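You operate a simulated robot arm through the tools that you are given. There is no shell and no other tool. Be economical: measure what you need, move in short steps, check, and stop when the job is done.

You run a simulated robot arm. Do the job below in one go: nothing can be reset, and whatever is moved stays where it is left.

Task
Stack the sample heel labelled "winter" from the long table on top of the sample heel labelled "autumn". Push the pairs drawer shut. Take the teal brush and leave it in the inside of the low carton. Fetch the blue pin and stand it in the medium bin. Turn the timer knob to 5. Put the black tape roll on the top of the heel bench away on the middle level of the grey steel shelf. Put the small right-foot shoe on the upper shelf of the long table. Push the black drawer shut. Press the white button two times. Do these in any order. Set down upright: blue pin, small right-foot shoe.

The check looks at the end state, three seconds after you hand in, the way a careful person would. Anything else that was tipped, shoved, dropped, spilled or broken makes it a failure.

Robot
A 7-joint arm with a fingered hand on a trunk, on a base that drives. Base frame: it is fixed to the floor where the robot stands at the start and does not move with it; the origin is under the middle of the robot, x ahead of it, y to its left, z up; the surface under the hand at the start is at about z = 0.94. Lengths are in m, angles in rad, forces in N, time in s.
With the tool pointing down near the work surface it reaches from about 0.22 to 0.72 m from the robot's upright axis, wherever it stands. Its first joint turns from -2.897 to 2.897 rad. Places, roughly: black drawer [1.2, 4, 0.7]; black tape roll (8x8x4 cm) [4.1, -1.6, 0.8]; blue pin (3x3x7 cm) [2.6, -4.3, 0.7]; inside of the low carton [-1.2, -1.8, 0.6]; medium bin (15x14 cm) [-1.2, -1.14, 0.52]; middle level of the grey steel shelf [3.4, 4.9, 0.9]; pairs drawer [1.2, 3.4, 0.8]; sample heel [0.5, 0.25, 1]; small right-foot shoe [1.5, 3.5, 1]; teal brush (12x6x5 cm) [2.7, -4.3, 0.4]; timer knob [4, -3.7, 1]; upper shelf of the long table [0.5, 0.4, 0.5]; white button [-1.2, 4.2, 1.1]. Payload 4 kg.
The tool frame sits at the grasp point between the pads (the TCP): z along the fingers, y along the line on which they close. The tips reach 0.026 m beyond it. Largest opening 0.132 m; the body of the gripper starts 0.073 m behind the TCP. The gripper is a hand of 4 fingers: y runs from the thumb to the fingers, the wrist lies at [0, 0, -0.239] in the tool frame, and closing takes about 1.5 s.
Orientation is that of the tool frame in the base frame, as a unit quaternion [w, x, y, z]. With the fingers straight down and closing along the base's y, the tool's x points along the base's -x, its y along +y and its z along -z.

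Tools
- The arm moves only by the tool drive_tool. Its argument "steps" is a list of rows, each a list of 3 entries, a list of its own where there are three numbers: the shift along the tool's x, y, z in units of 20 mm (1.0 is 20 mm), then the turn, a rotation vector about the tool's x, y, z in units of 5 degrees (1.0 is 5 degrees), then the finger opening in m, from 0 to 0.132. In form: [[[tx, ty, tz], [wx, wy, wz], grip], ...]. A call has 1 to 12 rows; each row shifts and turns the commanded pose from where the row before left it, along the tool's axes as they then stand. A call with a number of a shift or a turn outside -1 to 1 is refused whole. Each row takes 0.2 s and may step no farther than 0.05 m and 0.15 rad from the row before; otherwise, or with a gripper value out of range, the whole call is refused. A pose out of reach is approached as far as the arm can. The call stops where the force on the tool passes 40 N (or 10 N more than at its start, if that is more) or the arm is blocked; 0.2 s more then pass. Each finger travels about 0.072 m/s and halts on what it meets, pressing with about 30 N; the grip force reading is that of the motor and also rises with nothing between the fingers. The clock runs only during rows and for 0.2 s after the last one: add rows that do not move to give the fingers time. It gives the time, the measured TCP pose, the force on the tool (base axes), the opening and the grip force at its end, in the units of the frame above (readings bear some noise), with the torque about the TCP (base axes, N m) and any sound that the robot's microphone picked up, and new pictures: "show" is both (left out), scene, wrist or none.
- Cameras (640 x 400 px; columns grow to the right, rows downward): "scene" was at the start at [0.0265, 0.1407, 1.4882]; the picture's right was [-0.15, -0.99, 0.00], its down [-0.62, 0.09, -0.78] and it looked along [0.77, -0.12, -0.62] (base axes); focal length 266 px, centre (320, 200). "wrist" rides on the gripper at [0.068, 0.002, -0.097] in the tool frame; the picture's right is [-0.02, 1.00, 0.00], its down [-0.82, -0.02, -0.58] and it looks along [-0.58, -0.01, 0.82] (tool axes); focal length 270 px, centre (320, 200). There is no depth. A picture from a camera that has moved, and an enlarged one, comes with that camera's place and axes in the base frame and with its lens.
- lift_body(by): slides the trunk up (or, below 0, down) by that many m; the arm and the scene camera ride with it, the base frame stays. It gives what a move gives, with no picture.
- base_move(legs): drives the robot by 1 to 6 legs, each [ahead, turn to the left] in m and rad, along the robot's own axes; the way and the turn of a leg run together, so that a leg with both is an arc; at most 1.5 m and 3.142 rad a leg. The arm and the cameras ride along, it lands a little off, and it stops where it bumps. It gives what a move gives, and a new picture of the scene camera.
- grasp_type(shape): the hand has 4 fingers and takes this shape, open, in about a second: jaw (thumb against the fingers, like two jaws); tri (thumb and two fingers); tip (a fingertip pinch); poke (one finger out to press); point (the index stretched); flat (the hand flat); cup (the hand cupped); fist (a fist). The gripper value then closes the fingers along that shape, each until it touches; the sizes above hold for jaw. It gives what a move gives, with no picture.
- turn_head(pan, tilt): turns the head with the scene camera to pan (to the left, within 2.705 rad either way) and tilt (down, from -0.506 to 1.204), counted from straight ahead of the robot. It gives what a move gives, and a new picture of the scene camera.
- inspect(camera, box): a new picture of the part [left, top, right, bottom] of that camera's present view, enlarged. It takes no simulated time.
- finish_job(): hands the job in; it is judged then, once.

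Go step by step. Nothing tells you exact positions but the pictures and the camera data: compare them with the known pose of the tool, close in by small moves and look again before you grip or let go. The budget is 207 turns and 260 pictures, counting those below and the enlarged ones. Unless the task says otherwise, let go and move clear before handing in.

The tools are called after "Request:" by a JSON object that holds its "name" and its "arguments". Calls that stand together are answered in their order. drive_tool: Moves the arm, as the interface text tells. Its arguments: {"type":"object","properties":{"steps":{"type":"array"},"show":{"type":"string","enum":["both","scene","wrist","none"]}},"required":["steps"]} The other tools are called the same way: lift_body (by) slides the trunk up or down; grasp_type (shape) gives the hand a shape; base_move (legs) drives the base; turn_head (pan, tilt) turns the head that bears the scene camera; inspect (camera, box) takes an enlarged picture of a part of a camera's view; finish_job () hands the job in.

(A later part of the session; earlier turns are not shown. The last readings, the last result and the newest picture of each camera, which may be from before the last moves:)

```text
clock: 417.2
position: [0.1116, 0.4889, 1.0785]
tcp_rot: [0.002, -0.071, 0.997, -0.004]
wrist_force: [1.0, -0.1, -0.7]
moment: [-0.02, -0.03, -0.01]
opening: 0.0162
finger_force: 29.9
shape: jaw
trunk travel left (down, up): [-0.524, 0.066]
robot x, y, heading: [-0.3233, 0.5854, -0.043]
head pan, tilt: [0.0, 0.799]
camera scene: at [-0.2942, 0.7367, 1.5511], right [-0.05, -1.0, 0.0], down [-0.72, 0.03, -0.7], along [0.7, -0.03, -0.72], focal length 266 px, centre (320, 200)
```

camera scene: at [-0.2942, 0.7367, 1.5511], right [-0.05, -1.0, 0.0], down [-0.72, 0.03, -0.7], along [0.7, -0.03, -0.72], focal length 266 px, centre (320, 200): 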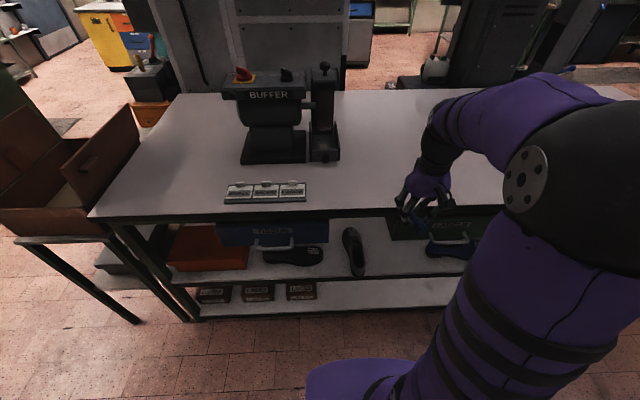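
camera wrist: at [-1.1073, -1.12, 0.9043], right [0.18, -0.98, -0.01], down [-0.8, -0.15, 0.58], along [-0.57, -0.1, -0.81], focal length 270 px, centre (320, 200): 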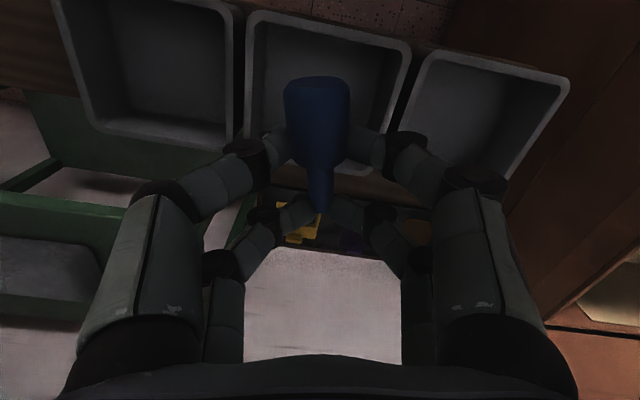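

I move the pin over the free spot at (0.325, 0.55) on the table, straightening the yaw.

Request:
{"name": "drive_tool", "arguments": {"steps": [[[0, 0, 0], [0, 0, 0.8], 0], [[0, 0, 0], [0, 0, 0.82], 0], [[-0.97, 0.28, 0], [0, 0, 0], 0], [[-0.97, 0.28, 0], [0, 0, 0], 0], [[-0.97, 0.28, 0], [0, 0, 0], 0], [[-0.97, 0.28, 0], [0, 0, 0], 0], [[-0.97, 0.28, 0], [0, 0, 0], 0], [[-0.97, 0.28, 0], [0, 0, 0], 0], [[-0.97, 0.28, 0], [0, 0, 0], 0], [[-0.97, 0.28, 0], [0, 0, 0], 0], [[-0.97, 0.28, 0], [0, 0, 0], 0], [[-0.97, 0.28, 0], [0, 0, 0], 0]], "show": "none"}}

Request:
{"name": "drive_tool", "arguments": {"steps": [[[-0.95, 0.28, 0], [0, 0, 0], 0], [[0, 0, 0], [0, 0, 0], 0]], "show": "both"}}

```text
clock: 419.8
position: [0.3062, 0.5452, 1.0782]
tcp_rot: [0.002, -0.001, 1.0, -0.005]
wrist_force: [-0.4, 0.0, -0.7]
moment: [0.02, -0.03, -0.01]
opening: 0.0159
finger_force: 30.1
shape: jaw
trunk travel left (down, up): [-0.524, 0.066]
robot x, y, heading: [-0.3267, 0.5851, -0.04]
head pan, tilt: [0.0, 0.799]
```

```text
clock: 420.4
position: [0.3253, 0.5503, 1.0781]
tcp_rot: [0.003, -0.001, 1.0, -0.005]
wrist_force: [0.0, 0.0, -1.4]
moment: [-0.01, 0.0, -0.01]
opening: 0.0161
finger_force: 29.8
shape: jaw
trunk travel left (down, up): [-0.524, 0.066]
robot x, y, heading: [-0.3236, 0.5838, -0.047]
head pan, tilt: [0.0, 0.799]
camera scene: at [-0.2936, 0.7368, 1.5512], right [-0.05, -1.0, 0.0], down [-0.72, 0.03, -0.7], along [0.7, -0.03, -0.72], focal length 266 px, centre (320, 200)
camera wrist: at [0.2563, 0.5534, 1.1742], right [0.02, 1.0, -0.01], down [0.81, -0.01, 0.58], along [0.58, -0.02, -0.81], focal length 270 px, centre (320, 200)
```

scene: 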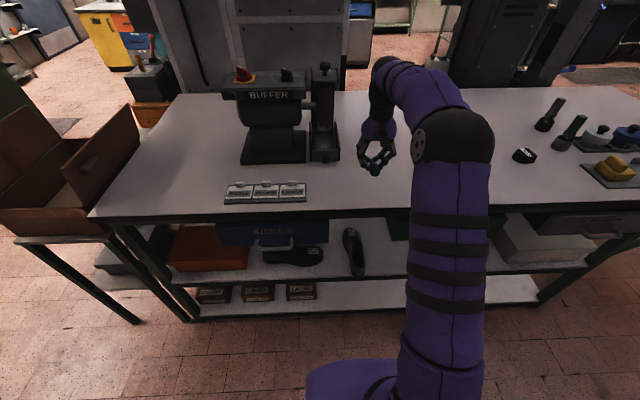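
wrist: 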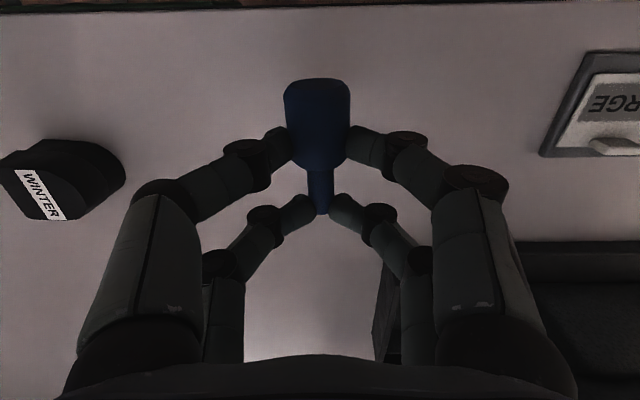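

Good. I lower the pin onto the table.

Request:
{"name": "drive_tool", "arguments": {"steps": [[[0, 0, 1], [0, 0, 0], 0], [[0, 0, 1], [0, 0, 0], 0], [[0, 0, 1], [0, 0, 0], 0], [[0, 0, 1], [0, 0, 0], 0], [[0, 0, 0.9], [0, 0, 0], 0], [[0, 0, 0], [0, 0, 0], 0]], "show": "none"}}

Request:
{"name": "drive_tool", "arguments": {"steps": [[[0, 0, 0.15], [0, 0, 0], 0], [[0, 0, 0], [0, 0, 0], 0]], "show": "none"}}

Request:
{"name": "drive_tool", "arguments": {"steps": [[[0, 0, 0.15], [0, 0, 0], 0], [[0, 0, 0], [0, 0, 0], 0]], "show": "none"}}

```text
clock: 421.8
position: [0.3242, 0.5512, 0.9813]
tcp_rot: [0.004, -0.001, 1.0, -0.005]
wrist_force: [1.7, 0.0, -0.9]
moment: [0.02, -0.02, 0.01]
opening: 0.0159
finger_force: 30.1
shape: jaw
trunk travel left (down, up): [-0.524, 0.066]
robot x, y, heading: [-0.3258, 0.582, -0.048]
head pan, tilt: [0.0, 0.799]
```

```text
clock: 422.4
position: [0.3248, 0.5513, 0.9777]
tcp_rot: [0.002, 0.0, 1.0, -0.004]
wrist_force: [-0.1, 0.1, -0.3]
moment: [0.0, -0.01, -0.01]
opening: 0.0159
finger_force: 30.4
shape: jaw
trunk travel left (down, up): [-0.524, 0.066]
robot x, y, heading: [-0.3246, 0.5868, -0.049]
head pan, tilt: [0.0, 0.799]
```

```text
clock: 423.0
position: [0.325, 0.5501, 0.9748]
tcp_rot: [0.003, -0.001, 1.0, -0.004]
wrist_force: [0.2, -0.3, 0.3]
moment: [0.02, -0.03, -0.01]
opening: 0.016
finger_force: 30.2
shape: jaw
trunk travel left (down, up): [-0.524, 0.066]
robot x, y, heading: [-0.3259, 0.5851, -0.043]
head pan, tilt: [0.0, 0.799]
```

Request:
{"name": "drive_tool", "arguments": {"steps": [[[0, 0, 0.12], [0, 0, 0], 0], [[0, 0, 0], [0, 0, 0], 0]], "show": "none"}}

Request:
{"name": "drive_tool", "arguments": {"steps": [[[0, 0, 0.12], [0, 0, 0], 0], [[0, 0, 0], [0, 0, 0], 0]], "show": "none"}}

Request:
{"name": "drive_tool", "arguments": {"steps": [[[0, 0, 0.1], [0, 0, 0], 0], [[0, 0, 0], [0, 0, 0], 0]], "show": "none"}}

```text
clock: 423.6
position: [0.3265, 0.5498, 0.9737]
tcp_rot: [0.004, -0.002, 1.0, -0.005]
wrist_force: [0.0, -0.2, 4.9]
moment: [-0.01, 0.06, -0.04]
opening: 0.016
finger_force: 30.3
shape: jaw
trunk travel left (down, up): [-0.524, 0.066]
robot x, y, heading: [-0.324, 0.5869, -0.046]
head pan, tilt: [0.0, 0.799]
```

```text
clock: 424.2
position: [0.3256, 0.5509, 0.9732]
tcp_rot: [0.005, 0.0, 1.0, -0.004]
wrist_force: [1.8, -1.8, 19.7]
moment: [-0.05, 0.13, 0.02]
opening: 0.0162
finger_force: 30.9
shape: jaw
trunk travel left (down, up): [-0.524, 0.066]
robot x, y, heading: [-0.3248, 0.5835, -0.046]
head pan, tilt: [0.0, 0.799]
```

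```text
clock: 424.8
position: [0.325, 0.5513, 0.973]
tcp_rot: [0.006, -0.001, 1.0, -0.004]
wrist_force: [5.4, -2.3, 36.0]
moment: [-0.09, 0.1, 0.04]
opening: 0.0171
finger_force: 29.8
shape: jaw
trunk travel left (down, up): [-0.524, 0.066]
robot x, y, heading: [-0.3245, 0.5819, -0.046]
head pan, tilt: [0.0, 0.799]
```

Contact. I relieve the pressure and release.

Request:
{"name": "drive_tool", "arguments": {"steps": [[[0, 0, -0.2], [0, 0, 0], 0], [[0, 0, 0], [0, 0, 0], 0], [[0, 0, 0], [0, 0, 0], 0.02], [[0, 0, 0], [0, 0, 0], 0.03], [[0, 0, 0], [0, 0, 0], 0.04], [[0, 0, 0], [0, 0, 0], 0.055], [[0, 0, 0], [0, 0, 0], 0.07], [[0, 0, 0], [0, 0, 0], 0.07], [[0, 0, -0.7], [0, 0, 0], 0.07], [[0, 0, -1], [0, 0, 0], 0.07], [[0, 0, -1], [0, 0, 0], 0.07], [[0, 0, 0], [0, 0, 0], 0.07]], "show": "wrist"}}

```text
clock: 427.4
position: [0.3245, 0.5509, 1.0257]
tcp_rot: [0.004, -0.002, 1.0, -0.004]
wrist_force: [-0.4, 0.0, 0.1]
moment: [-0.01, -0.03, 0.02]
opening: 0.0695
finger_force: 0.1
shape: jaw
trunk travel left (down, up): [-0.524, 0.066]
robot x, y, heading: [-0.3235, 0.5819, -0.047]
head pan, tilt: [0.0, 0.799]
camera wrist: at [0.2561, 0.5519, 1.123], right [0.02, 1.0, -0.01], down [0.81, -0.01, 0.58], along [0.58, -0.02, -0.81], focal length 270 px, centre (320, 200)
```

wrist: 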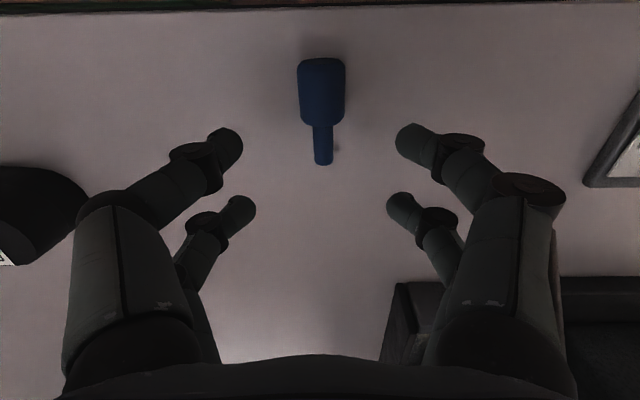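

The pin lies neatly at x 0.280–0.345, y 0.55, head toward me. I rise, back off 0.2 m, and rotate the hand nearly horizontal.

Request:
{"name": "drive_tool", "arguments": {"steps": [[[0, 0, -1], [0, 0, 0], 0.07], [[0, 0, -1], [0, 0, 0], 0.07], [[0, 0, -1], [0, 0, 0], 0.07], [[0, 0, -1], [0, 0, 0], 0.07]], "show": "none"}}

Request:
{"name": "base_move", "arguments": {"legs": [[-0.2, 0.045]]}}

Request:
{"name": "drive_tool", "arguments": {"steps": [[[-0.53, 0, 0], [0, -1, 0], 0.06], [[-0.52, 0, 0.05], [0, -1, 0], 0.06], [[-0.52, 0, 0.09], [0, -1, 0], 0.06], [[-0.51, 0, 0.14], [0, -1, 0], 0.06], [[-0.5, 0, 0.18], [0, -1, 0], 0.06], [[-0.48, 0, 0.22], [0, -1, 0], 0.06], [[-0.46, 0, 0.27], [0, -1, 0], 0.06], [[-0.43, 0, 0.3], [0, -1, 0], 0.06], [[-0.41, 0, 0.34], [0, -1, 0], 0.06], [[-0.37, 0, 0.38], [0, -1, 0], 0.06], [[-0.34, 0, 0.41], [0, -1, 0], 0.06]], "show": "none"}}

Request:
{"name": "drive_tool", "arguments": {"steps": [[[-0.3, 0, 0.43], [0, -1, 0], 0.06], [[-0.27, 0, 0.46], [0, -1, 0], 0.06], [[-0.22, 0, 0.48], [0, -1, 0], 0.06], [[-0.18, 0, 0.5], [0, -1, 0], 0.06], [[-0.1, 0, 0.5], [0, -1, 0], 0.06], [[0, 0, 0], [0, 0, 0], 0.06]], "show": "both"}}

```text
clock: 428.4
position: [0.3241, 0.5528, 1.1058]
tcp_rot: [0.003, -0.001, 1.0, -0.004]
wrist_force: [0.3, 0.1, -0.7]
moment: [0.03, 0.0, -0.02]
opening: 0.0696
finger_force: 0.0
shape: jaw
trunk travel left (down, up): [-0.524, 0.066]
robot x, y, heading: [-0.3259, 0.587, -0.046]
head pan, tilt: [0.0, 0.799]
```

```text
clock: 430.0
position: [0.1261, 0.5863, 1.1075]
tcp_rot: [0.004, -0.023, 1.0, -0.004]
wrist_force: [-0.9, 0.1, 0.1]
moment: [0.01, 0.04, 0.01]
opening: 0.0691
finger_force: 0.0
shape: jaw
trunk travel left (down, up): [-0.524, 0.066]
robot x, y, heading: [-0.5219, 0.5898, -0.002]
head pan, tilt: [0.0, 0.799]
camera scene: at [-0.4997, 0.7425, 1.5512], right [0.0, -1.0, 0.0], down [-0.72, 0.0, -0.7], along [0.7, 0.0, -0.72], focal length 266 px, centre (320, 200)
```

scene: 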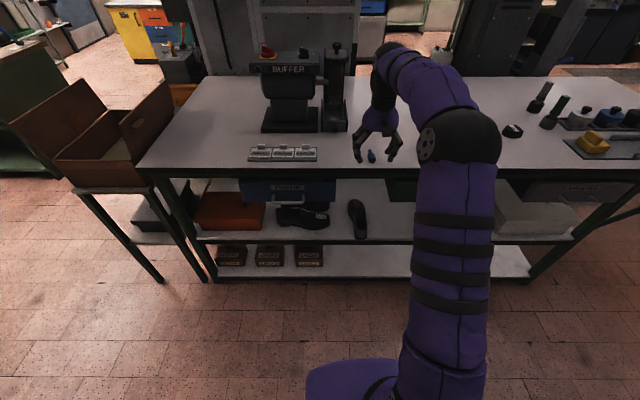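

```text
clock: 432.4
position: [0.2436, 0.5916, 1.1048]
tcp_rot: [0.465, -0.023, 0.885, 0.007]
wrist_force: [0.0, 0.3, 0.1]
moment: [-0.02, 0.03, 0.02]
opening: 0.0608
finger_force: 0.1
shape: jaw
trunk travel left (down, up): [-0.524, 0.066]
robot x, y, heading: [-0.5213, 0.5883, 0.001]
head pan, tilt: [0.0, 0.799]
```

```text
clock: 433.8
position: [0.2955, 0.5929, 1.1051]
tcp_rot: [0.646, -0.021, 0.763, 0.012]
wrist_force: [-0.3, 0.3, -0.5]
moment: [-0.01, -0.01, 0.01]
opening: 0.0606
finger_force: 0.0
shape: jaw
trunk travel left (down, up): [-0.524, 0.066]
robot x, y, heading: [-0.5199, 0.5887, -0.0]
head pan, tilt: [0.0, 0.799]
camera scene: at [-0.4993, 0.7426, 1.5512], right [0.0, -1.0, 0.0], down [-0.72, 0.0, -0.7], along [0.7, 0.0, -0.72], focal length 266 px, centre (320, 200)
camera wrist: at [0.1902, 0.5896, 1.0543], right [-0.04, 1.0, 0.02], down [-0.43, -0.03, 0.9], along [0.9, 0.03, 0.43], focal length 270 px, centre (320, 200)
```

scene: 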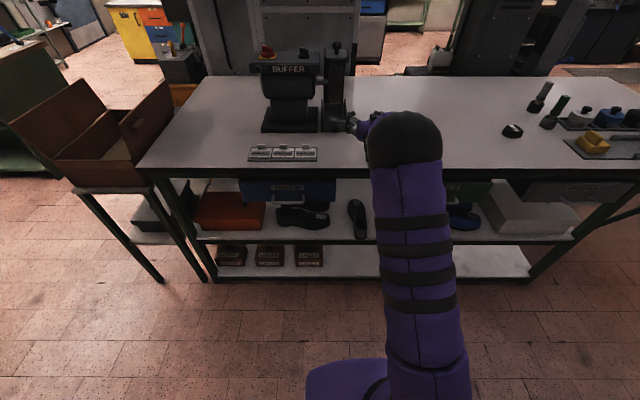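
wrist: 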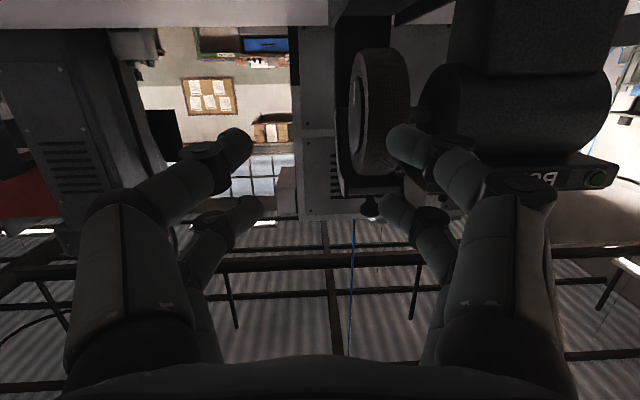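

Hand is ~10° below horizontal. I move it back, down and right to just in front of the pin's head.

Request:
{"name": "drive_tool", "arguments": {"steps": [[[0, -0.27, -1], [0, 0, 0], 0.06], [[0, -0.27, -1], [0, 0, 0], 0.06], [[0, -0.27, -1], [0, 0, 0], 0.06], [[0.97, -0.27, 0.05], [0, 0, 0], 0.06], [[0.97, -0.27, 0.05], [0, 0, 0], 0.06], [[0.97, -0.27, 0.05], [0, 0, 0], 0.06], [[0.97, -0.27, 0.05], [0, 0, 0], 0.06], [[0.97, -0.27, 0.05], [0, 0, 0], 0.06], [[0.97, 0, 0.05], [0, 0, 0], 0.06], [[0.97, 0, 0.05], [0, 0, 0], 0.06], [[0, 0, 0], [0, 0, 0], 0.06]], "show": "wrist"}}

```text
clock: 436.2
position: [0.2239, 0.5463, 0.98]
tcp_rot: [0.645, -0.02, 0.764, 0.011]
wrist_force: [0.1, 0.2, -0.2]
moment: [0.04, 0.02, 0.0]
opening: 0.0606
finger_force: 0.0
shape: jaw
trunk travel left (down, up): [-0.524, 0.066]
robot x, y, heading: [-0.5203, 0.5892, 0.002]
head pan, tilt: [0.0, 0.799]
camera wrist: at [0.1168, 0.5425, 0.9285], right [-0.04, 1.0, 0.02], down [-0.43, -0.03, 0.9], along [0.9, 0.03, 0.43], focal length 270 px, centre (320, 200)
```

wrist: 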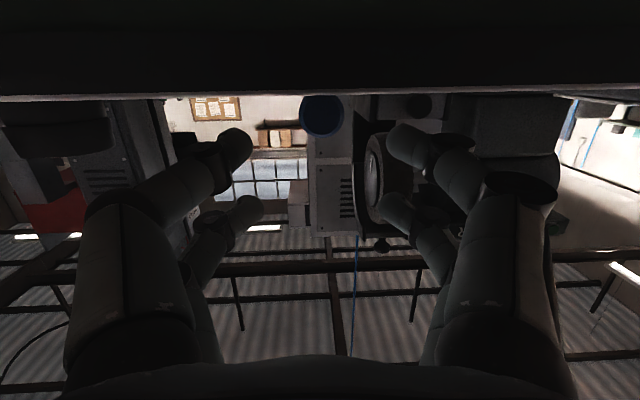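

Well aligned with the pin's head. I advance 6 cm and look.

Request:
{"name": "drive_tool", "arguments": {"steps": [[[-0.07, 0.04, 0.78], [0, 0, 0], 0.06], [[-0.07, 0.04, 0.78], [0, 0, 0], 0.06], [[-0.07, 0.04, 0.78], [0, 0, 0], 0.06], [[-0.07, 0.04, 0.78], [0, 0, 0], 0.06], [[0, 0, 0], [0, 0, 0], 0.06]], "show": "wrist"}}

Request:
{"name": "inspect", "arguments": {"camera": "scene", "box": [320, 80, 440, 170]}}

```text
clock: 437.4
position: [0.2857, 0.5509, 0.9768]
tcp_rot: [0.645, -0.021, 0.764, 0.012]
wrist_force: [-0.7, -0.3, -1.0]
moment: [-0.03, -0.03, 0.02]
opening: 0.0607
finger_force: 0.0
shape: jaw
trunk travel left (down, up): [-0.524, 0.066]
robot x, y, heading: [-0.519, 0.5884, -0.002]
head pan, tilt: [0.0, 0.799]
camera wrist: at [0.1799, 0.5481, 0.9248], right [-0.04, 1.0, 0.02], down [-0.43, -0.03, 0.9], along [0.9, 0.03, 0.43], focal length 270 px, centre (320, 200)
```

wrist: 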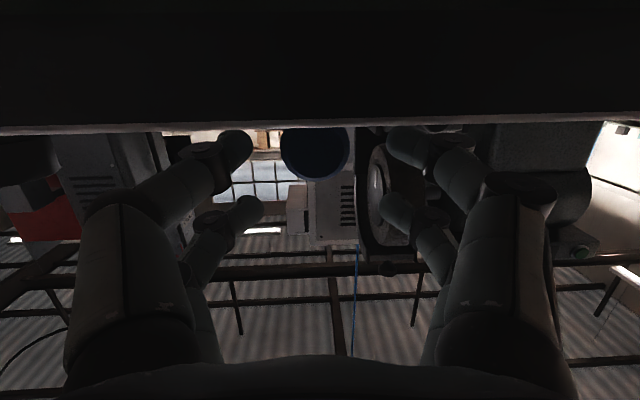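

```text
4.44 times, centred on (380, 125) of scene
camera zoom: at [-0.4993, 0.7425, 1.5512], right [0.0, -1.0, 0.0], down [-0.72, 0.0, -0.7], along [0.7, 0.0, -0.72], focal length 1181 px, centre (53, 533)
```

zoom: 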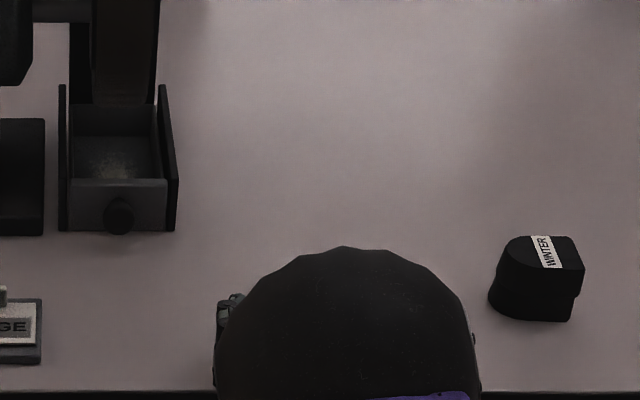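

Head end is ~1 cm behind the TCP; good. I close and lift.

Request:
{"name": "drive_tool", "arguments": {"steps": [[[0, 0, -0.2], [0, 0, 0], 0.045], [[0, 0, 0], [0, 0, 0], 0.03], [[0, 0, 0], [0, 0, 0], 0.02], [[0, 0, 0], [0, 0, 0], 0.01], [[0, 0, 0], [0, 0, 0], 0.0], [[0, 0, 0], [0, 0, 0], 0.0], [[0, 0, 0], [0, 0, 0], 0.0], [[-0.5, 0, 0], [0, 0, 0], 0], [[-1, 0, 0], [0, 0, 0], 0], [[-1, 0, 0], [0, 0, 0], 0], [[-1, 0, 0], [0, 0, 0], 0], [[-1, 0, 0], [0, 0, 0], 0]], "show": "wrist"}}

```text
clock: 440.0
position: [0.2974, 0.5536, 1.0665]
tcp_rot: [0.646, -0.021, 0.763, 0.012]
wrist_force: [-0.6, 0.3, -1.0]
moment: [-0.01, 0.02, -0.02]
opening: 0.0091
finger_force: 30.2
shape: jaw
trunk travel left (down, up): [-0.524, 0.066]
robot x, y, heading: [-0.5243, 0.5895, 0.005]
head pan, tilt: [0.0, 0.799]
camera wrist: at [0.1902, 0.548, 1.0154], right [-0.04, 1.0, 0.02], down [-0.43, -0.03, 0.9], along [0.9, 0.03, 0.43], focal length 270 px, centre (320, 200)
```

wrist: 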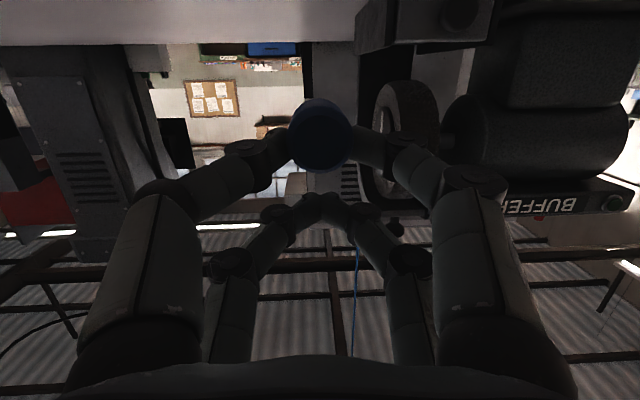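

The pin is held. I raise and rotate the hand down (80°) to bring the pin vertical.

Request:
{"name": "lift_body", "arguments": {"by": 0.06}}

Request:
{"name": "drive_tool", "arguments": {"steps": [[[0.09, 0, -0.52], [0, 1, 0], 0], [[0.14, 0, -0.51], [0, 1, 0], 0], [[0.18, 0, -0.5], [0, 1, 0], 0], [[0.22, 0, -0.48], [0, 1, 0], 0], [[0.27, 0, -0.46], [0, 1, 0], 0], [[0.3, 0, -0.43], [0, 1, 0], 0], [[0.34, 0, -0.41], [0, 1, 0], 0], [[0.37, 0, -0.37], [0, 1, 0], 0], [[0.41, 0, -0.34], [0, 1, 0], 0]], "show": "none"}}

Request:
{"name": "drive_tool", "arguments": {"steps": [[[0.43, 0, -0.3], [0, 1, 0], 0], [[0.46, 0, -0.27], [0, 1, 0], 0], [[0.48, 0, -0.22], [0, 1, 0], 0], [[0.5, 0, -0.18], [0, 1, 0], 0], [[0.51, 0, -0.14], [0, 1, 0], 0], [[0.52, 0, -0.09], [0, 1, 0], 0], [[0.53, 0, -0.05], [0, 1, 0], 0], [[0, 0, 0], [0, 1, 0], 0], [[0, 0, 0], [0, 1, 0], 0], [[0, 0, 0], [0, 0, 0], 0]], "show": "both"}}

Request:
{"name": "inspect", "arguments": {"camera": "scene", "box": [320, 80, 440, 170]}}

```text
clock: 441.0
position: [0.2969, 0.5518, 1.1262]
tcp_rot: [0.645, -0.021, 0.764, 0.011]
wrist_force: [-0.3, 0.1, -1.3]
moment: [0.01, 0.01, 0.0]
opening: 0.009
finger_force: 29.4
shape: jaw
trunk travel left (down, up): [-0.584, 0.006]
robot x, y, heading: [-0.5226, 0.5894, 0.002]
head pan, tilt: [0.0, 0.799]
```

```text
clock: 443.0
position: [0.2008, 0.5491, 1.1253]
tcp_rot: [0.303, -0.025, 0.953, 0.004]
wrist_force: [-0.6, -0.3, -0.3]
moment: [0.0, -0.02, 0.01]
opening: 0.0087
finger_force: 29.9
shape: jaw
trunk travel left (down, up): [-0.584, 0.006]
robot x, y, heading: [-0.5217, 0.5897, -0.004]
head pan, tilt: [0.0, 0.799]
```

```text
clock: 445.2
position: [0.1277, 0.5433, 1.1243]
tcp_rot: [-0.085, -0.023, 0.996, -0.006]
wrist_force: [0.2, 0.1, -0.1]
moment: [-0.02, 0.04, 0.01]
opening: 0.0087
finger_force: 30.1
shape: jaw
trunk travel left (down, up): [-0.584, 0.006]
robot x, y, heading: [-0.5187, 0.5848, -0.0]
head pan, tilt: [0.0, 0.799]
camera scene: at [-0.4994, 0.7425, 1.6112], right [0.0, -1.0, 0.0], down [-0.72, 0.0, -0.7], along [0.7, 0.0, -0.72], focal length 266 px, centre (320, 200)
camera wrist: at [0.0773, 0.5437, 1.2318], right [-0.02, 1.0, -0.01], down [0.9, 0.03, 0.43], along [0.43, 0.0, -0.9], focal length 270 px, centre (320, 200)
```

scene: 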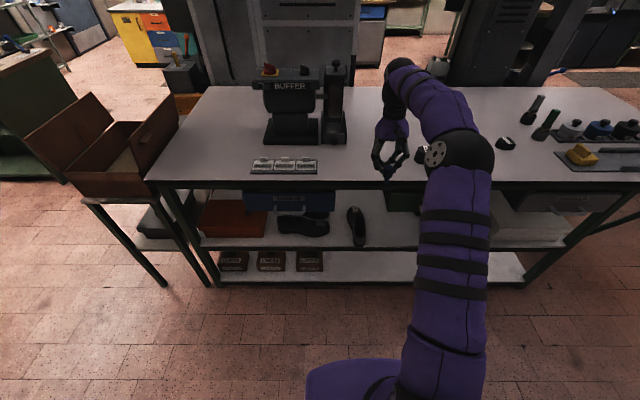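
wrist: 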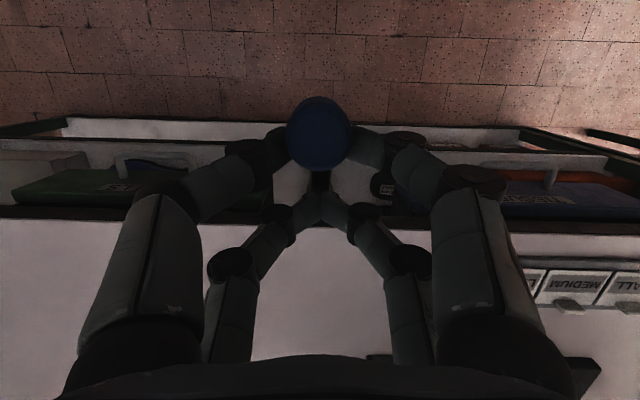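

```text
4.44 times, centred on (380, 125) of scene
camera zoom: at [-0.4994, 0.7425, 1.6112], right [0.0, -1.0, 0.0], down [-0.72, 0.0, -0.7], along [0.7, 0.0, -0.72], focal length 1181 px, centre (53, 533)
```

zoom: 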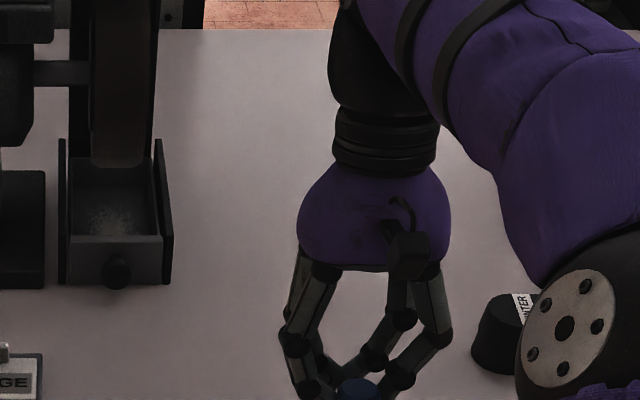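

Request:
{"name": "inspect", "arguments": {"camera": "wrist", "box": [240, 80, 400, 240]}}

Request:
{"name": "inspect", "arguments": {"camera": "scene", "box": [350, 130, 430, 200]}}

```text
2.50 times, centred on (320, 160) of wrist
camera zoom: at [0.0773, 0.5437, 1.2318], right [-0.02, 1.0, -0.01], down [0.9, 0.03, 0.43], along [0.43, 0.0, -0.9], focal length 676 px, centre (320, 300)
```

zoom: 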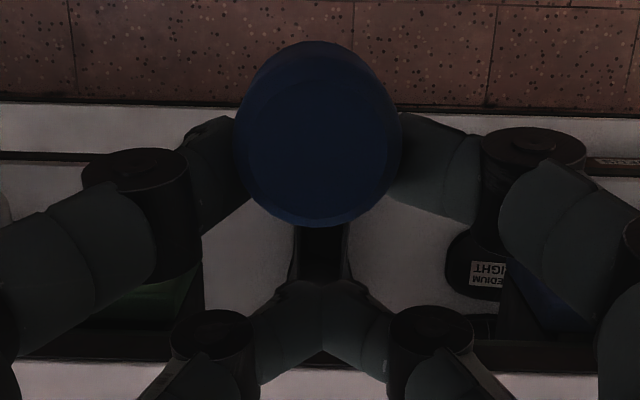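

```text
5.71 times, centred on (390, 165) of scene
camera zoom: at [-0.4994, 0.7425, 1.6112], right [0.0, -1.0, 0.0], down [-0.72, 0.0, -0.7], along [0.7, 0.0, -0.72], focal length 1518 px, centre (-80, 400)
```

zoom: 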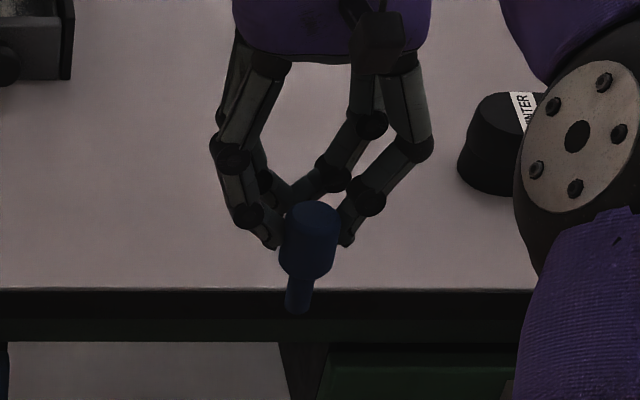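

The scene zoom shows the pin vertical with its foot protruding below the fingers. I'll first stand it on the table: drive forward 0.2 m and lower.

Request:
{"name": "base_move", "arguments": {"legs": [[0.2, 0]]}}

Request:
{"name": "drive_tool", "arguments": {"steps": [[[-0.17, 0, 0.98], [0, 0, 0], 0], [[-0.17, 0, 0.98], [0, 0, 0], 0], [[-0.17, 0, 0.98], [0, 0, 0], 0], [[-0.17, 0, 0.98], [0, 0, 0], 0], [[-0.17, 0, 0.98], [0, 0, 0], 0], [[0, 0, 0], [0, 0, 0], 0]], "show": "scene"}}

Request:
{"name": "inspect", "arguments": {"camera": "scene", "box": [340, 130, 440, 210]}}

```text
clock: 446.8
position: [0.3274, 0.5447, 1.1246]
tcp_rot: [-0.085, -0.022, 0.996, -0.006]
wrist_force: [0.3, -0.6, 0.5]
moment: [0.04, -0.01, 0.02]
opening: 0.0091
finger_force: 30.0
shape: jaw
trunk travel left (down, up): [-0.584, 0.006]
robot x, y, heading: [-0.3239, 0.588, -0.001]
head pan, tilt: [0.0, 0.799]
camera scene: at [-0.3001, 0.7426, 1.6111], right [0.0, -1.0, 0.0], down [-0.72, 0.0, -0.7], along [0.7, 0.0, -0.72], focal length 266 px, centre (320, 200)
```

scene: 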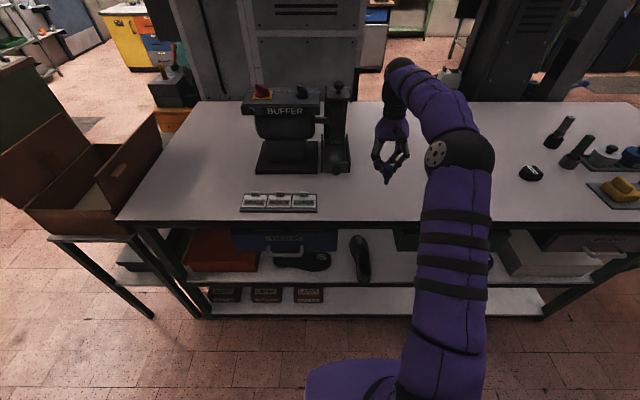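

```text
clock: 448.2
position: [0.3254, 0.5419, 1.0245]
tcp_rot: [-0.084, -0.023, 0.996, -0.007]
wrist_force: [0.3, 0.0, -1.1]
moment: [0.03, -0.03, 0.0]
opening: 0.009
finger_force: 29.8
shape: jaw
trunk travel left (down, up): [-0.584, 0.006]
robot x, y, heading: [-0.324, 0.5875, 0.002]
head pan, tilt: [0.0, 0.799]
camera scene: at [-0.3008, 0.7426, 1.6112], right [0.0, -1.0, 0.0], down [-0.72, 0.0, -0.7], along [0.7, 0.0, -0.72], focal length 266 px, centre (320, 200)
```

scene: 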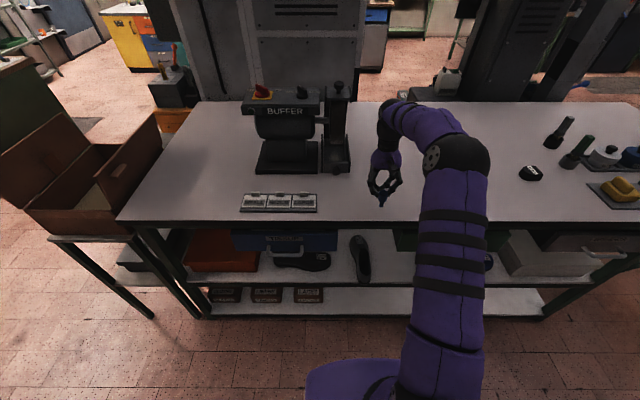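

```text
5.00 times, centred on (390, 170) of scene
camera zoom: at [-0.3008, 0.7426, 1.6112], right [0.0, -1.0, 0.0], down [-0.72, 0.0, -0.7], along [0.7, 0.0, -0.72], focal length 1328 px, centre (-30, 350)
```

zoom: 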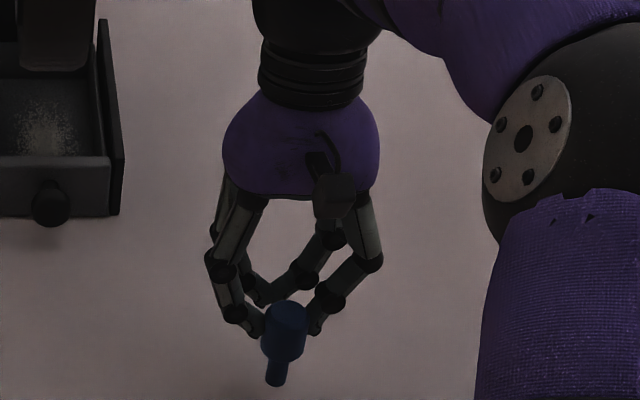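

Request:
{"name": "drive_tool", "arguments": {"steps": [[[-0.12, 0, 0.7], [0, 0, 0], 0], [[0, 0, 0], [0, 0, 0], 0]], "show": "none"}}

Request:
{"name": "drive_tool", "arguments": {"steps": [[[-0.03, 0, 0.2], [0, 0, 0], 0], [[0, 0, 0], [0, 0, 0], 0]], "show": "none"}}

Request:
{"name": "drive_tool", "arguments": {"steps": [[[-0.03, 0, 0.2], [0, 0, 0], 0], [[0, 0, 0], [0, 0, 0], 0]], "show": "none"}}

Request:
{"name": "drive_tool", "arguments": {"steps": [[[-0.03, 0, 0.15], [0, 0, 0], 0], [[0, 0, 0], [0, 0, 0], 0]], "show": "none"}}

```text
clock: 448.8
position: [0.3264, 0.5422, 1.0121]
tcp_rot: [-0.083, -0.023, 0.996, -0.006]
wrist_force: [-0.1, -0.8, -1.9]
moment: [-0.01, -0.03, -0.04]
opening: 0.0086
finger_force: 29.8
shape: jaw
trunk travel left (down, up): [-0.584, 0.006]
robot x, y, heading: [-0.3231, 0.5901, 0.002]
head pan, tilt: [0.0, 0.799]
```

```text
clock: 449.4
position: [0.3269, 0.5416, 1.0076]
tcp_rot: [-0.085, -0.023, 0.996, -0.005]
wrist_force: [-0.7, -1.1, -1.1]
moment: [0.0, -0.02, -0.02]
opening: 0.0086
finger_force: 30.5
shape: jaw
trunk travel left (down, up): [-0.584, 0.006]
robot x, y, heading: [-0.3251, 0.5907, -0.004]
head pan, tilt: [0.0, 0.799]
```

```text
clock: 450.0
position: [0.3266, 0.5439, 1.0039]
tcp_rot: [-0.084, -0.023, 0.996, -0.006]
wrist_force: [-0.1, 0.7, 1.0]
moment: [-0.04, 0.02, 0.02]
opening: 0.009
finger_force: 29.7
shape: jaw
trunk travel left (down, up): [-0.584, 0.006]
robot x, y, heading: [-0.3262, 0.5896, -0.0]
head pan, tilt: [0.0, 0.799]
```

```text
clock: 450.6
position: [0.3263, 0.5422, 1.0015]
tcp_rot: [-0.083, -0.023, 0.996, -0.006]
wrist_force: [1.7, -1.1, 14.2]
moment: [-0.03, 0.29, 0.06]
opening: 0.0091
finger_force: 30.2
shape: jaw
trunk travel left (down, up): [-0.584, 0.006]
robot x, y, heading: [-0.3252, 0.5846, 0.001]
head pan, tilt: [0.0, 0.799]
```

Torque sign confirms the pin's foot touches. I ease slightly and release slowly.

Request:
{"name": "drive_tool", "arguments": {"steps": [[[0, 0, -0.04], [0, 0, 0], 0], [[0, 0, 0], [0, 0, 0], 0.01], [[0, 0, 0], [0, 0, 0], 0.015], [[0, 0, 0], [0, 0, 0], 0.02], [[0, 0, 0], [0, 0, 0], 0.03], [[0, 0, 0], [0, 0, 0], 0.04], [[0, 0, 0], [0, 0, 0], 0.055], [[0, 0, 0], [0, 0, 0], 0.055]], "show": "wrist"}}

Request:
{"name": "inspect", "arguments": {"camera": "scene", "box": [340, 130, 440, 210]}}

```text
clock: 452.4
position: [0.3264, 0.5424, 0.9996]
tcp_rot: [-0.084, -0.023, 0.996, -0.007]
wrist_force: [-0.3, 0.3, -0.2]
moment: [0.0, 0.0, 0.02]
opening: 0.0544
finger_force: 0.1
shape: jaw
trunk travel left (down, up): [-0.584, 0.006]
robot x, y, heading: [-0.324, 0.5898, -0.003]
head pan, tilt: [0.0, 0.799]
camera wrist: at [0.2765, 0.5423, 1.1069], right [-0.02, 1.0, -0.01], down [0.9, 0.03, 0.43], along [0.43, 0.0, -0.9], focal length 270 px, centre (320, 200)
```

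wrist: 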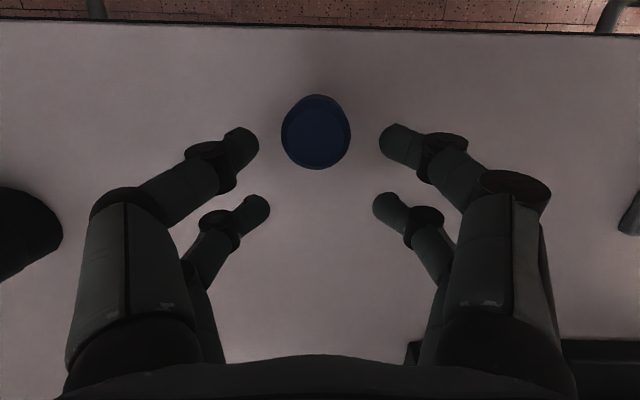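

```text
5.00 times, centred on (390, 170) of scene
camera zoom: at [-0.3009, 0.7426, 1.6112], right [0.0, -1.0, 0.0], down [-0.72, 0.0, -0.7], along [0.7, 0.0, -0.72], focal length 1328 px, centre (-30, 350)
```

zoom: 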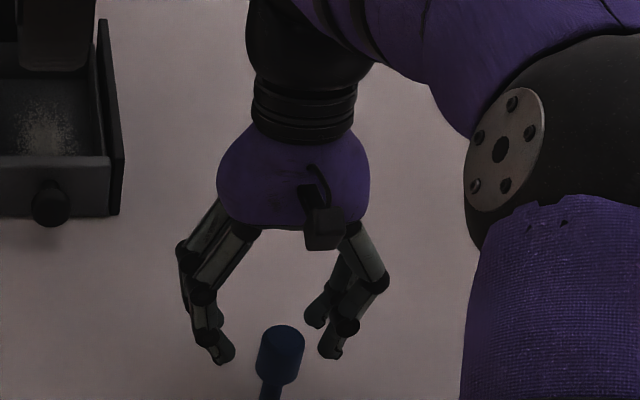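

The pin stands on the table at about (0.298, 0.540), top z≈1.0. I make the tool exactly vertical, align, and regrip its head.

Request:
{"name": "drive_tool", "arguments": {"steps": [[[0, 0, 0], [0, -0.97, 0], 0.055], [[0, 0, 0], [0, -0.97, 0], 0.055], [[0.32, -0.1, 0], [0, 0, 0], 0.055], [[0, 0, 0.2], [0, 0, 0], 0.055], [[0, 0, 0], [0, 0, 0], 0.055]], "show": "wrist"}}

```text
clock: 453.6
position: [0.3205, 0.5401, 0.9976]
tcp_rot: [0.001, -0.023, 1.0, -0.005]
wrist_force: [-0.1, -1.0, -0.8]
moment: [-0.03, 0.0, -0.01]
opening: 0.0547
finger_force: 0.1
shape: jaw
trunk travel left (down, up): [-0.584, 0.006]
robot x, y, heading: [-0.3242, 0.5889, -0.002]
head pan, tilt: [0.0, 0.799]
camera wrist: at [0.2527, 0.5394, 1.0924], right [-0.02, 1.0, -0.01], down [0.82, 0.02, 0.58], along [0.58, 0.01, -0.82], focal length 270 px, centre (320, 200)
```

wrist: 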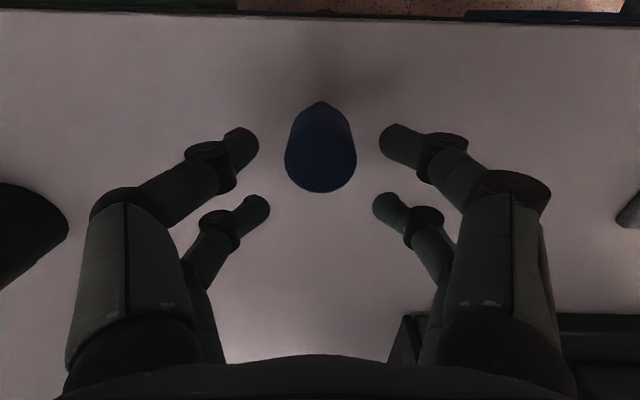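

Aligned. I close on the head and lift.

Request:
{"name": "drive_tool", "arguments": {"steps": [[[0, 0, 0.15], [0, 0, 0], 0.055], [[0, 0, 0], [0, 0, 0], 0.04], [[0, 0, 0], [0, 0, 0], 0.03], [[0, 0, 0], [0, 0, 0], 0.02], [[0, 0, 0], [0, 0, 0], 0.01], [[0, 0, 0], [0, 0, 0], 0.0], [[0, 0, 0], [0, 0, 0], 0.0], [[0, 0, -0.5], [0, 0, 0], 0], [[0, 0, -1], [0, 0, 0], 0], [[0, 0, -1], [0, 0, 0], 0], [[0, 0, -1], [0, 0, 0], 0], [[0, 0, -1], [0, 0, 0], 0]], "show": "wrist"}}

Request:
{"name": "inspect", "arguments": {"camera": "scene", "box": [340, 110, 440, 190]}}

```text
clock: 456.2
position: [0.32, 0.5408, 1.084]
tcp_rot: [0.0, -0.024, 1.0, -0.004]
wrist_force: [0.4, 0.2, -2.3]
moment: [0.0, -0.02, -0.02]
opening: 0.0093
finger_force: 30.2
shape: jaw
trunk travel left (down, up): [-0.584, 0.006]
robot x, y, heading: [-0.3224, 0.5905, 0.005]
head pan, tilt: [0.0, 0.799]
camera wrist: at [0.252, 0.5395, 1.1802], right [-0.02, 1.0, -0.01], down [0.82, 0.02, 0.58], along [0.58, 0.01, -0.82], focal length 270 px, centre (320, 200)
```

wrist: 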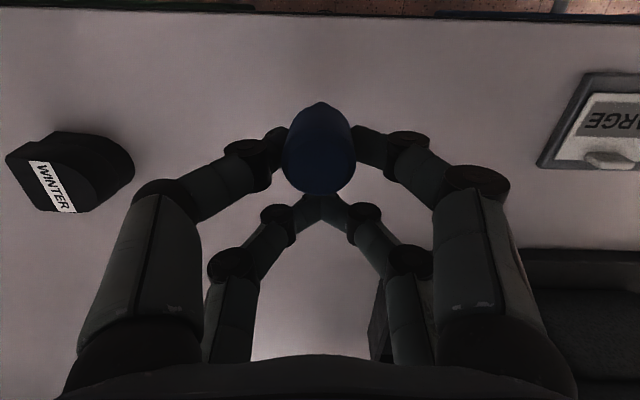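

```text
5.00 times, centred on (390, 150) of scene
camera zoom: at [-0.301, 0.7427, 1.6112], right [0.0, -1.0, 0.0], down [-0.72, 0.0, -0.7], along [0.7, 0.0, -0.72], focal length 1328 px, centre (-30, 450)
```

zoom: 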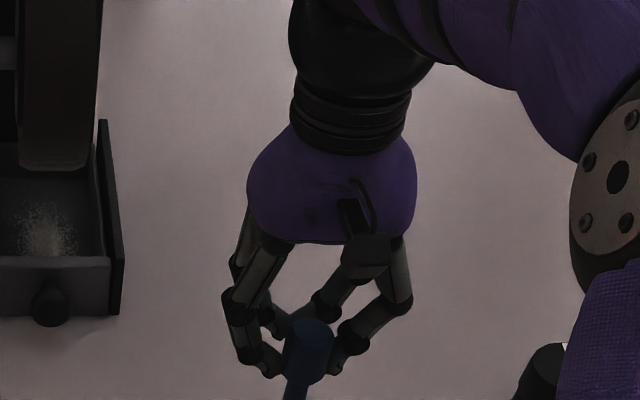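

The pin is firmly held upright. I retract and raise the hand, then drive back to the bins.

Request:
{"name": "drive_tool", "arguments": {"steps": [[[1, 0, -0.4], [0, 0, 0], 0], [[1, 0, -0.4], [0, 0, 0], 0], [[1, 0, -0.4], [0, 0, 0], 0], [[1, 0, -0.4], [0, 0, 0], 0], [[1, 0, -0.4], [0, 0, 0], 0], [[1, 0, -0.4], [0, 0, 0], 0], [[1, 0, -0.4], [0, 0, 0], 0], [[1, 0, -0.4], [0, 0, 0], 0], [[0, 0, 0], [0, 0, 0], 0]], "show": "none"}}

Request:
{"name": "base_move", "arguments": {"legs": [[0, -1.571], [1.5, 0], [0.27, 0], [0, -1.571]]}}

Request:
{"name": "drive_tool", "arguments": {"steps": [[[0, 0, 0], [0, 0, 0], 0]], "show": "wrist"}}

```text
clock: 458.2
position: [0.1609, 0.534, 1.1475]
tcp_rot: [-0.001, -0.024, 1.0, -0.005]
wrist_force: [0.2, -0.4, -0.7]
moment: [0.02, -0.03, -0.01]
opening: 0.0094
finger_force: 30.3
shape: jaw
trunk travel left (down, up): [-0.584, 0.006]
robot x, y, heading: [-0.325, 0.5854, 0.001]
head pan, tilt: [0.0, 0.799]
```

```text
clock: 475.5
position: [-0.7599, -1.1232, 1.147]
tcp_rot: [-0.005, 0.999, 0.044, -0.002]
wrist_force: [-0.1, 0.0, -1.5]
moment: [0.0, 0.03, -0.01]
opening: 0.0093
finger_force: 29.3
shape: jaw
trunk travel left (down, up): [-0.584, 0.006]
robot x, y, heading: [-0.2723, -1.1604, -3.107]
head pan, tilt: [0.0, 0.799]
camera scene: at [-0.2872, -1.312, 1.6112], right [-0.04, 1.0, 0.0], down [0.72, 0.03, -0.7], along [-0.7, -0.03, -0.72], focal length 266 px, centre (320, 200)
```

scene: 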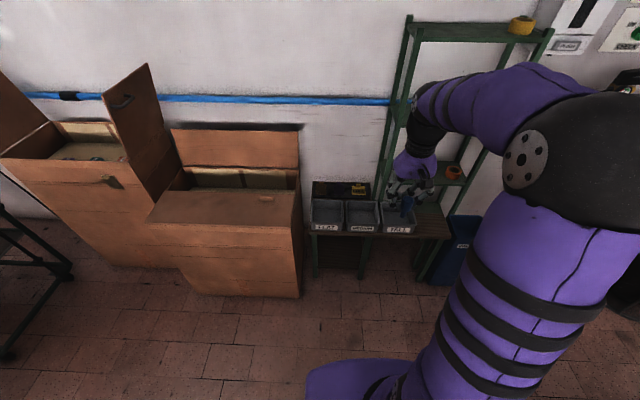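

```text
clock: 475.9
position: [-0.7589, -1.1222, 1.1471]
tcp_rot: [-0.005, 0.999, 0.043, 0.0]
wrist_force: [0.0, 0.4, -1.0]
moment: [-0.01, 0.01, -0.01]
opening: 0.0094
finger_force: 30.2
shape: jaw
trunk travel left (down, up): [-0.584, 0.006]
robot x, y, heading: [-0.2751, -1.1632, -3.098]
head pan, tilt: [0.0, 0.799]
camera wrist: at [-0.6905, -1.1193, 1.2438], right [0.06, -1.0, -0.01], down [-0.81, -0.06, 0.58], along [-0.58, -0.03, -0.82], focal length 270 px, centre (320, 200)
```

wrist: 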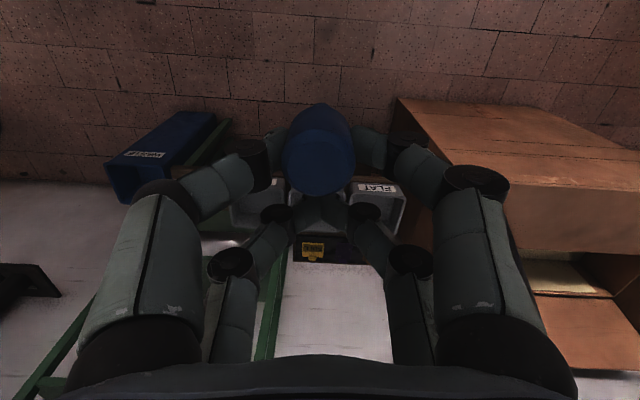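

Heading is fine. I drive 0.44 m forward and look down into the bin.

Request:
{"name": "base_move", "arguments": {"legs": [[0.44, -0.03]]}}

Request:
{"name": "lift_body", "arguments": {"by": -0.4}}

Request:
{"name": "drive_tool", "arguments": {"steps": [[[0, 0, 0], [0, 0, 0], 0]], "show": "wrist"}}

```text
clock: 478.6
position: [-1.2053, -1.1221, 1.1475]
tcp_rot: [-0.005, 1.0, 0.029, 0.0]
wrist_force: [-0.7, -0.8, 0.6]
moment: [0.0, 0.05, 0.01]
opening: 0.0092
finger_force: 29.6
shape: jaw
trunk travel left (down, up): [-0.584, 0.006]
robot x, y, heading: [-0.7177, -1.1722, -3.128]
head pan, tilt: [0.0, 0.799]
camera scene: at [-0.7379, -1.3235, 1.6112], right [-0.01, 1.0, 0.0], down [0.72, 0.01, -0.7], along [-0.7, -0.01, -0.72], focal length 266 px, centre (320, 200)
```

scene: 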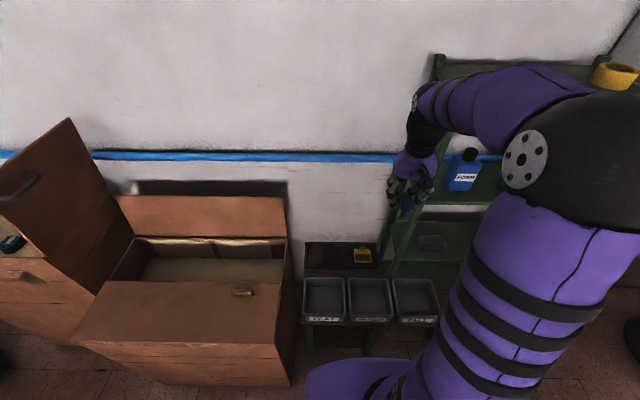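

```text
clock: 482.4
position: [-1.2036, -1.1195, 0.7477]
tcp_rot: [-0.005, 1.0, 0.029, 0.0]
wrist_force: [0.0, 0.3, -0.9]
moment: [0.01, -0.01, -0.01]
opening: 0.0091
finger_force: 30.5
shape: jaw
trunk travel left (down, up): [-0.184, 0.406]
robot x, y, heading: [-0.7191, -1.1689, -3.131]
head pan, tilt: [0.0, 0.799]
```

```text
clock: 482.8
position: [-1.204, -1.1215, 0.7481]
tcp_rot: [-0.004, 1.0, 0.03, 0.001]
wrist_force: [0.1, 0.8, -0.9]
moment: [-0.02, 0.01, -0.04]
opening: 0.0091
finger_force: 30.0
shape: jaw
trunk travel left (down, up): [-0.184, 0.406]
robot x, y, heading: [-0.7202, -1.1704, -3.129]
head pan, tilt: [0.0, 0.799]
camera wrist: at [-1.1351, -1.1195, 0.8439], right [0.03, -1.0, -0.01], down [-0.82, -0.03, 0.58], along [-0.58, -0.01, -0.82], focal length 270 px, centre (320, 200)
```

wrist: 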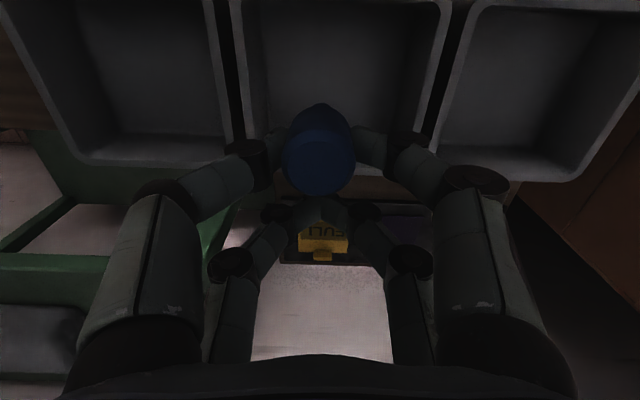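

Shift 1.1 cm right, then lower to just above the floor.

Request:
{"name": "drive_tool", "arguments": {"steps": [[[0.2, 0.57, 0], [0, 0, 0], 0], [[0, 0, 0], [0, 0, 0], 0]], "show": "none"}}

Request:
{"name": "lift_body", "arguments": {"by": -0.14}}

Request:
{"name": "lift_body", "arguments": {"by": -0.01}}

Request:
{"name": "drive_tool", "arguments": {"steps": [[[0, 0, 0], [0, 0, 0], 0]], "show": "wrist"}}

```text
clock: 483.4
position: [-1.1994, -1.131, 0.7469]
tcp_rot: [-0.004, 1.0, 0.03, -0.002]
wrist_force: [0.2, -0.5, -1.1]
moment: [0.0, 0.04, 0.0]
opening: 0.0094
finger_force: 29.3
shape: jaw
trunk travel left (down, up): [-0.184, 0.406]
robot x, y, heading: [-0.7213, -1.1719, -3.13]
head pan, tilt: [0.0, 0.799]
```

```text
clock: 485.1
position: [-1.1995, -1.1314, 0.6061]
tcp_rot: [-0.004, 1.0, 0.029, -0.001]
wrist_force: [-0.3, -0.8, -0.1]
moment: [0.04, 0.01, 0.0]
opening: 0.0089
finger_force: 29.9
shape: jaw
trunk travel left (down, up): [-0.044, 0.546]
robot x, y, heading: [-0.7194, -1.167, -3.129]
head pan, tilt: [0.0, 0.799]
```

```text
clock: 485.6
position: [-1.1997, -1.1304, 0.5975]
tcp_rot: [-0.005, 1.0, 0.03, -0.001]
wrist_force: [0.1, -0.1, -0.4]
moment: [0.02, 0.0, -0.03]
opening: 0.0091
finger_force: 29.8
shape: jaw
trunk travel left (down, up): [-0.034, 0.556]
robot x, y, heading: [-0.7203, -1.1706, -3.126]
head pan, tilt: [0.0, 0.799]
```

```text
clock: 486.1
position: [-1.1983, -1.1322, 0.5979]
tcp_rot: [-0.005, 1.0, 0.03, -0.001]
wrist_force: [0.5, -0.5, -0.9]
moment: [0.01, 0.03, -0.01]
opening: 0.0093
finger_force: 29.9
shape: jaw
trunk travel left (down, up): [-0.034, 0.556]
robot x, y, heading: [-0.7171, -1.1733, -3.126]
head pan, tilt: [0.0, 0.799]
camera wrist: at [-1.1307, -1.1302, 0.6937], right [0.03, -1.0, -0.01], down [-0.81, -0.03, 0.58], along [-0.58, -0.01, -0.82], focal length 270 px, centre (320, 200)
```

wrist: 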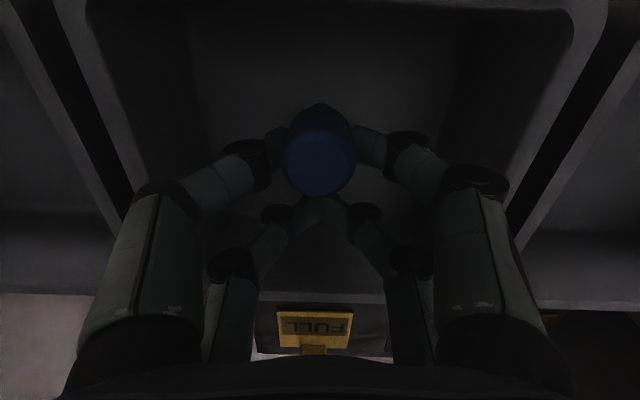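

Well centred. I continue in 3 mm steps watching for contact.

Request:
{"name": "lift_body", "arguments": {"by": -0.006}}

Request:
{"name": "lift_body", "arguments": {"by": -0.004}}

Request:
{"name": "lift_body", "arguments": {"by": -0.003}}

Request:
{"name": "lift_body", "arguments": {"by": -0.003}}

```text
clock: 486.6
position: [-1.2003, -1.1317, 0.5932]
tcp_rot: [-0.004, 1.0, 0.029, -0.001]
wrist_force: [-0.8, -0.4, 0.3]
moment: [0.02, 0.02, -0.02]
opening: 0.0092
finger_force: 30.4
shape: jaw
trunk travel left (down, up): [-0.028, 0.562]
robot x, y, heading: [-0.7213, -1.1718, -3.132]
head pan, tilt: [0.0, 0.799]
```

```text
clock: 487.1
position: [-1.1997, -1.1311, 0.5877]
tcp_rot: [-0.005, 1.0, 0.03, -0.001]
wrist_force: [0.6, -0.3, -1.0]
moment: [0.02, -0.01, -0.01]
opening: 0.0091
finger_force: 30.3
shape: jaw
trunk travel left (down, up): [-0.024, 0.566]
robot x, y, heading: [-0.7189, -1.1696, -3.129]
head pan, tilt: [0.0, 0.799]
```

```text
clock: 487.6
position: [-1.1996, -1.132, 0.5843]
tcp_rot: [-0.003, 1.0, 0.03, 0.0]
wrist_force: [0.3, -0.9, 0.7]
moment: [0.0, 0.01, 0.02]
opening: 0.0092
finger_force: 29.9
shape: jaw
trunk travel left (down, up): [-0.021, 0.569]
robot x, y, heading: [-0.7209, -1.1747, -3.132]
head pan, tilt: [0.0, 0.799]
```

```text
clock: 488.2
position: [-1.1999, -1.1319, 0.5814]
tcp_rot: [-0.005, 1.0, 0.03, -0.002]
wrist_force: [0.3, 0.0, -1.0]
moment: [0.0, 0.02, 0.01]
opening: 0.0091
finger_force: 30.3
shape: jaw
trunk travel left (down, up): [-0.018, 0.572]
robot x, y, heading: [-0.7217, -1.1735, -3.133]
head pan, tilt: [0.0, 0.799]
```

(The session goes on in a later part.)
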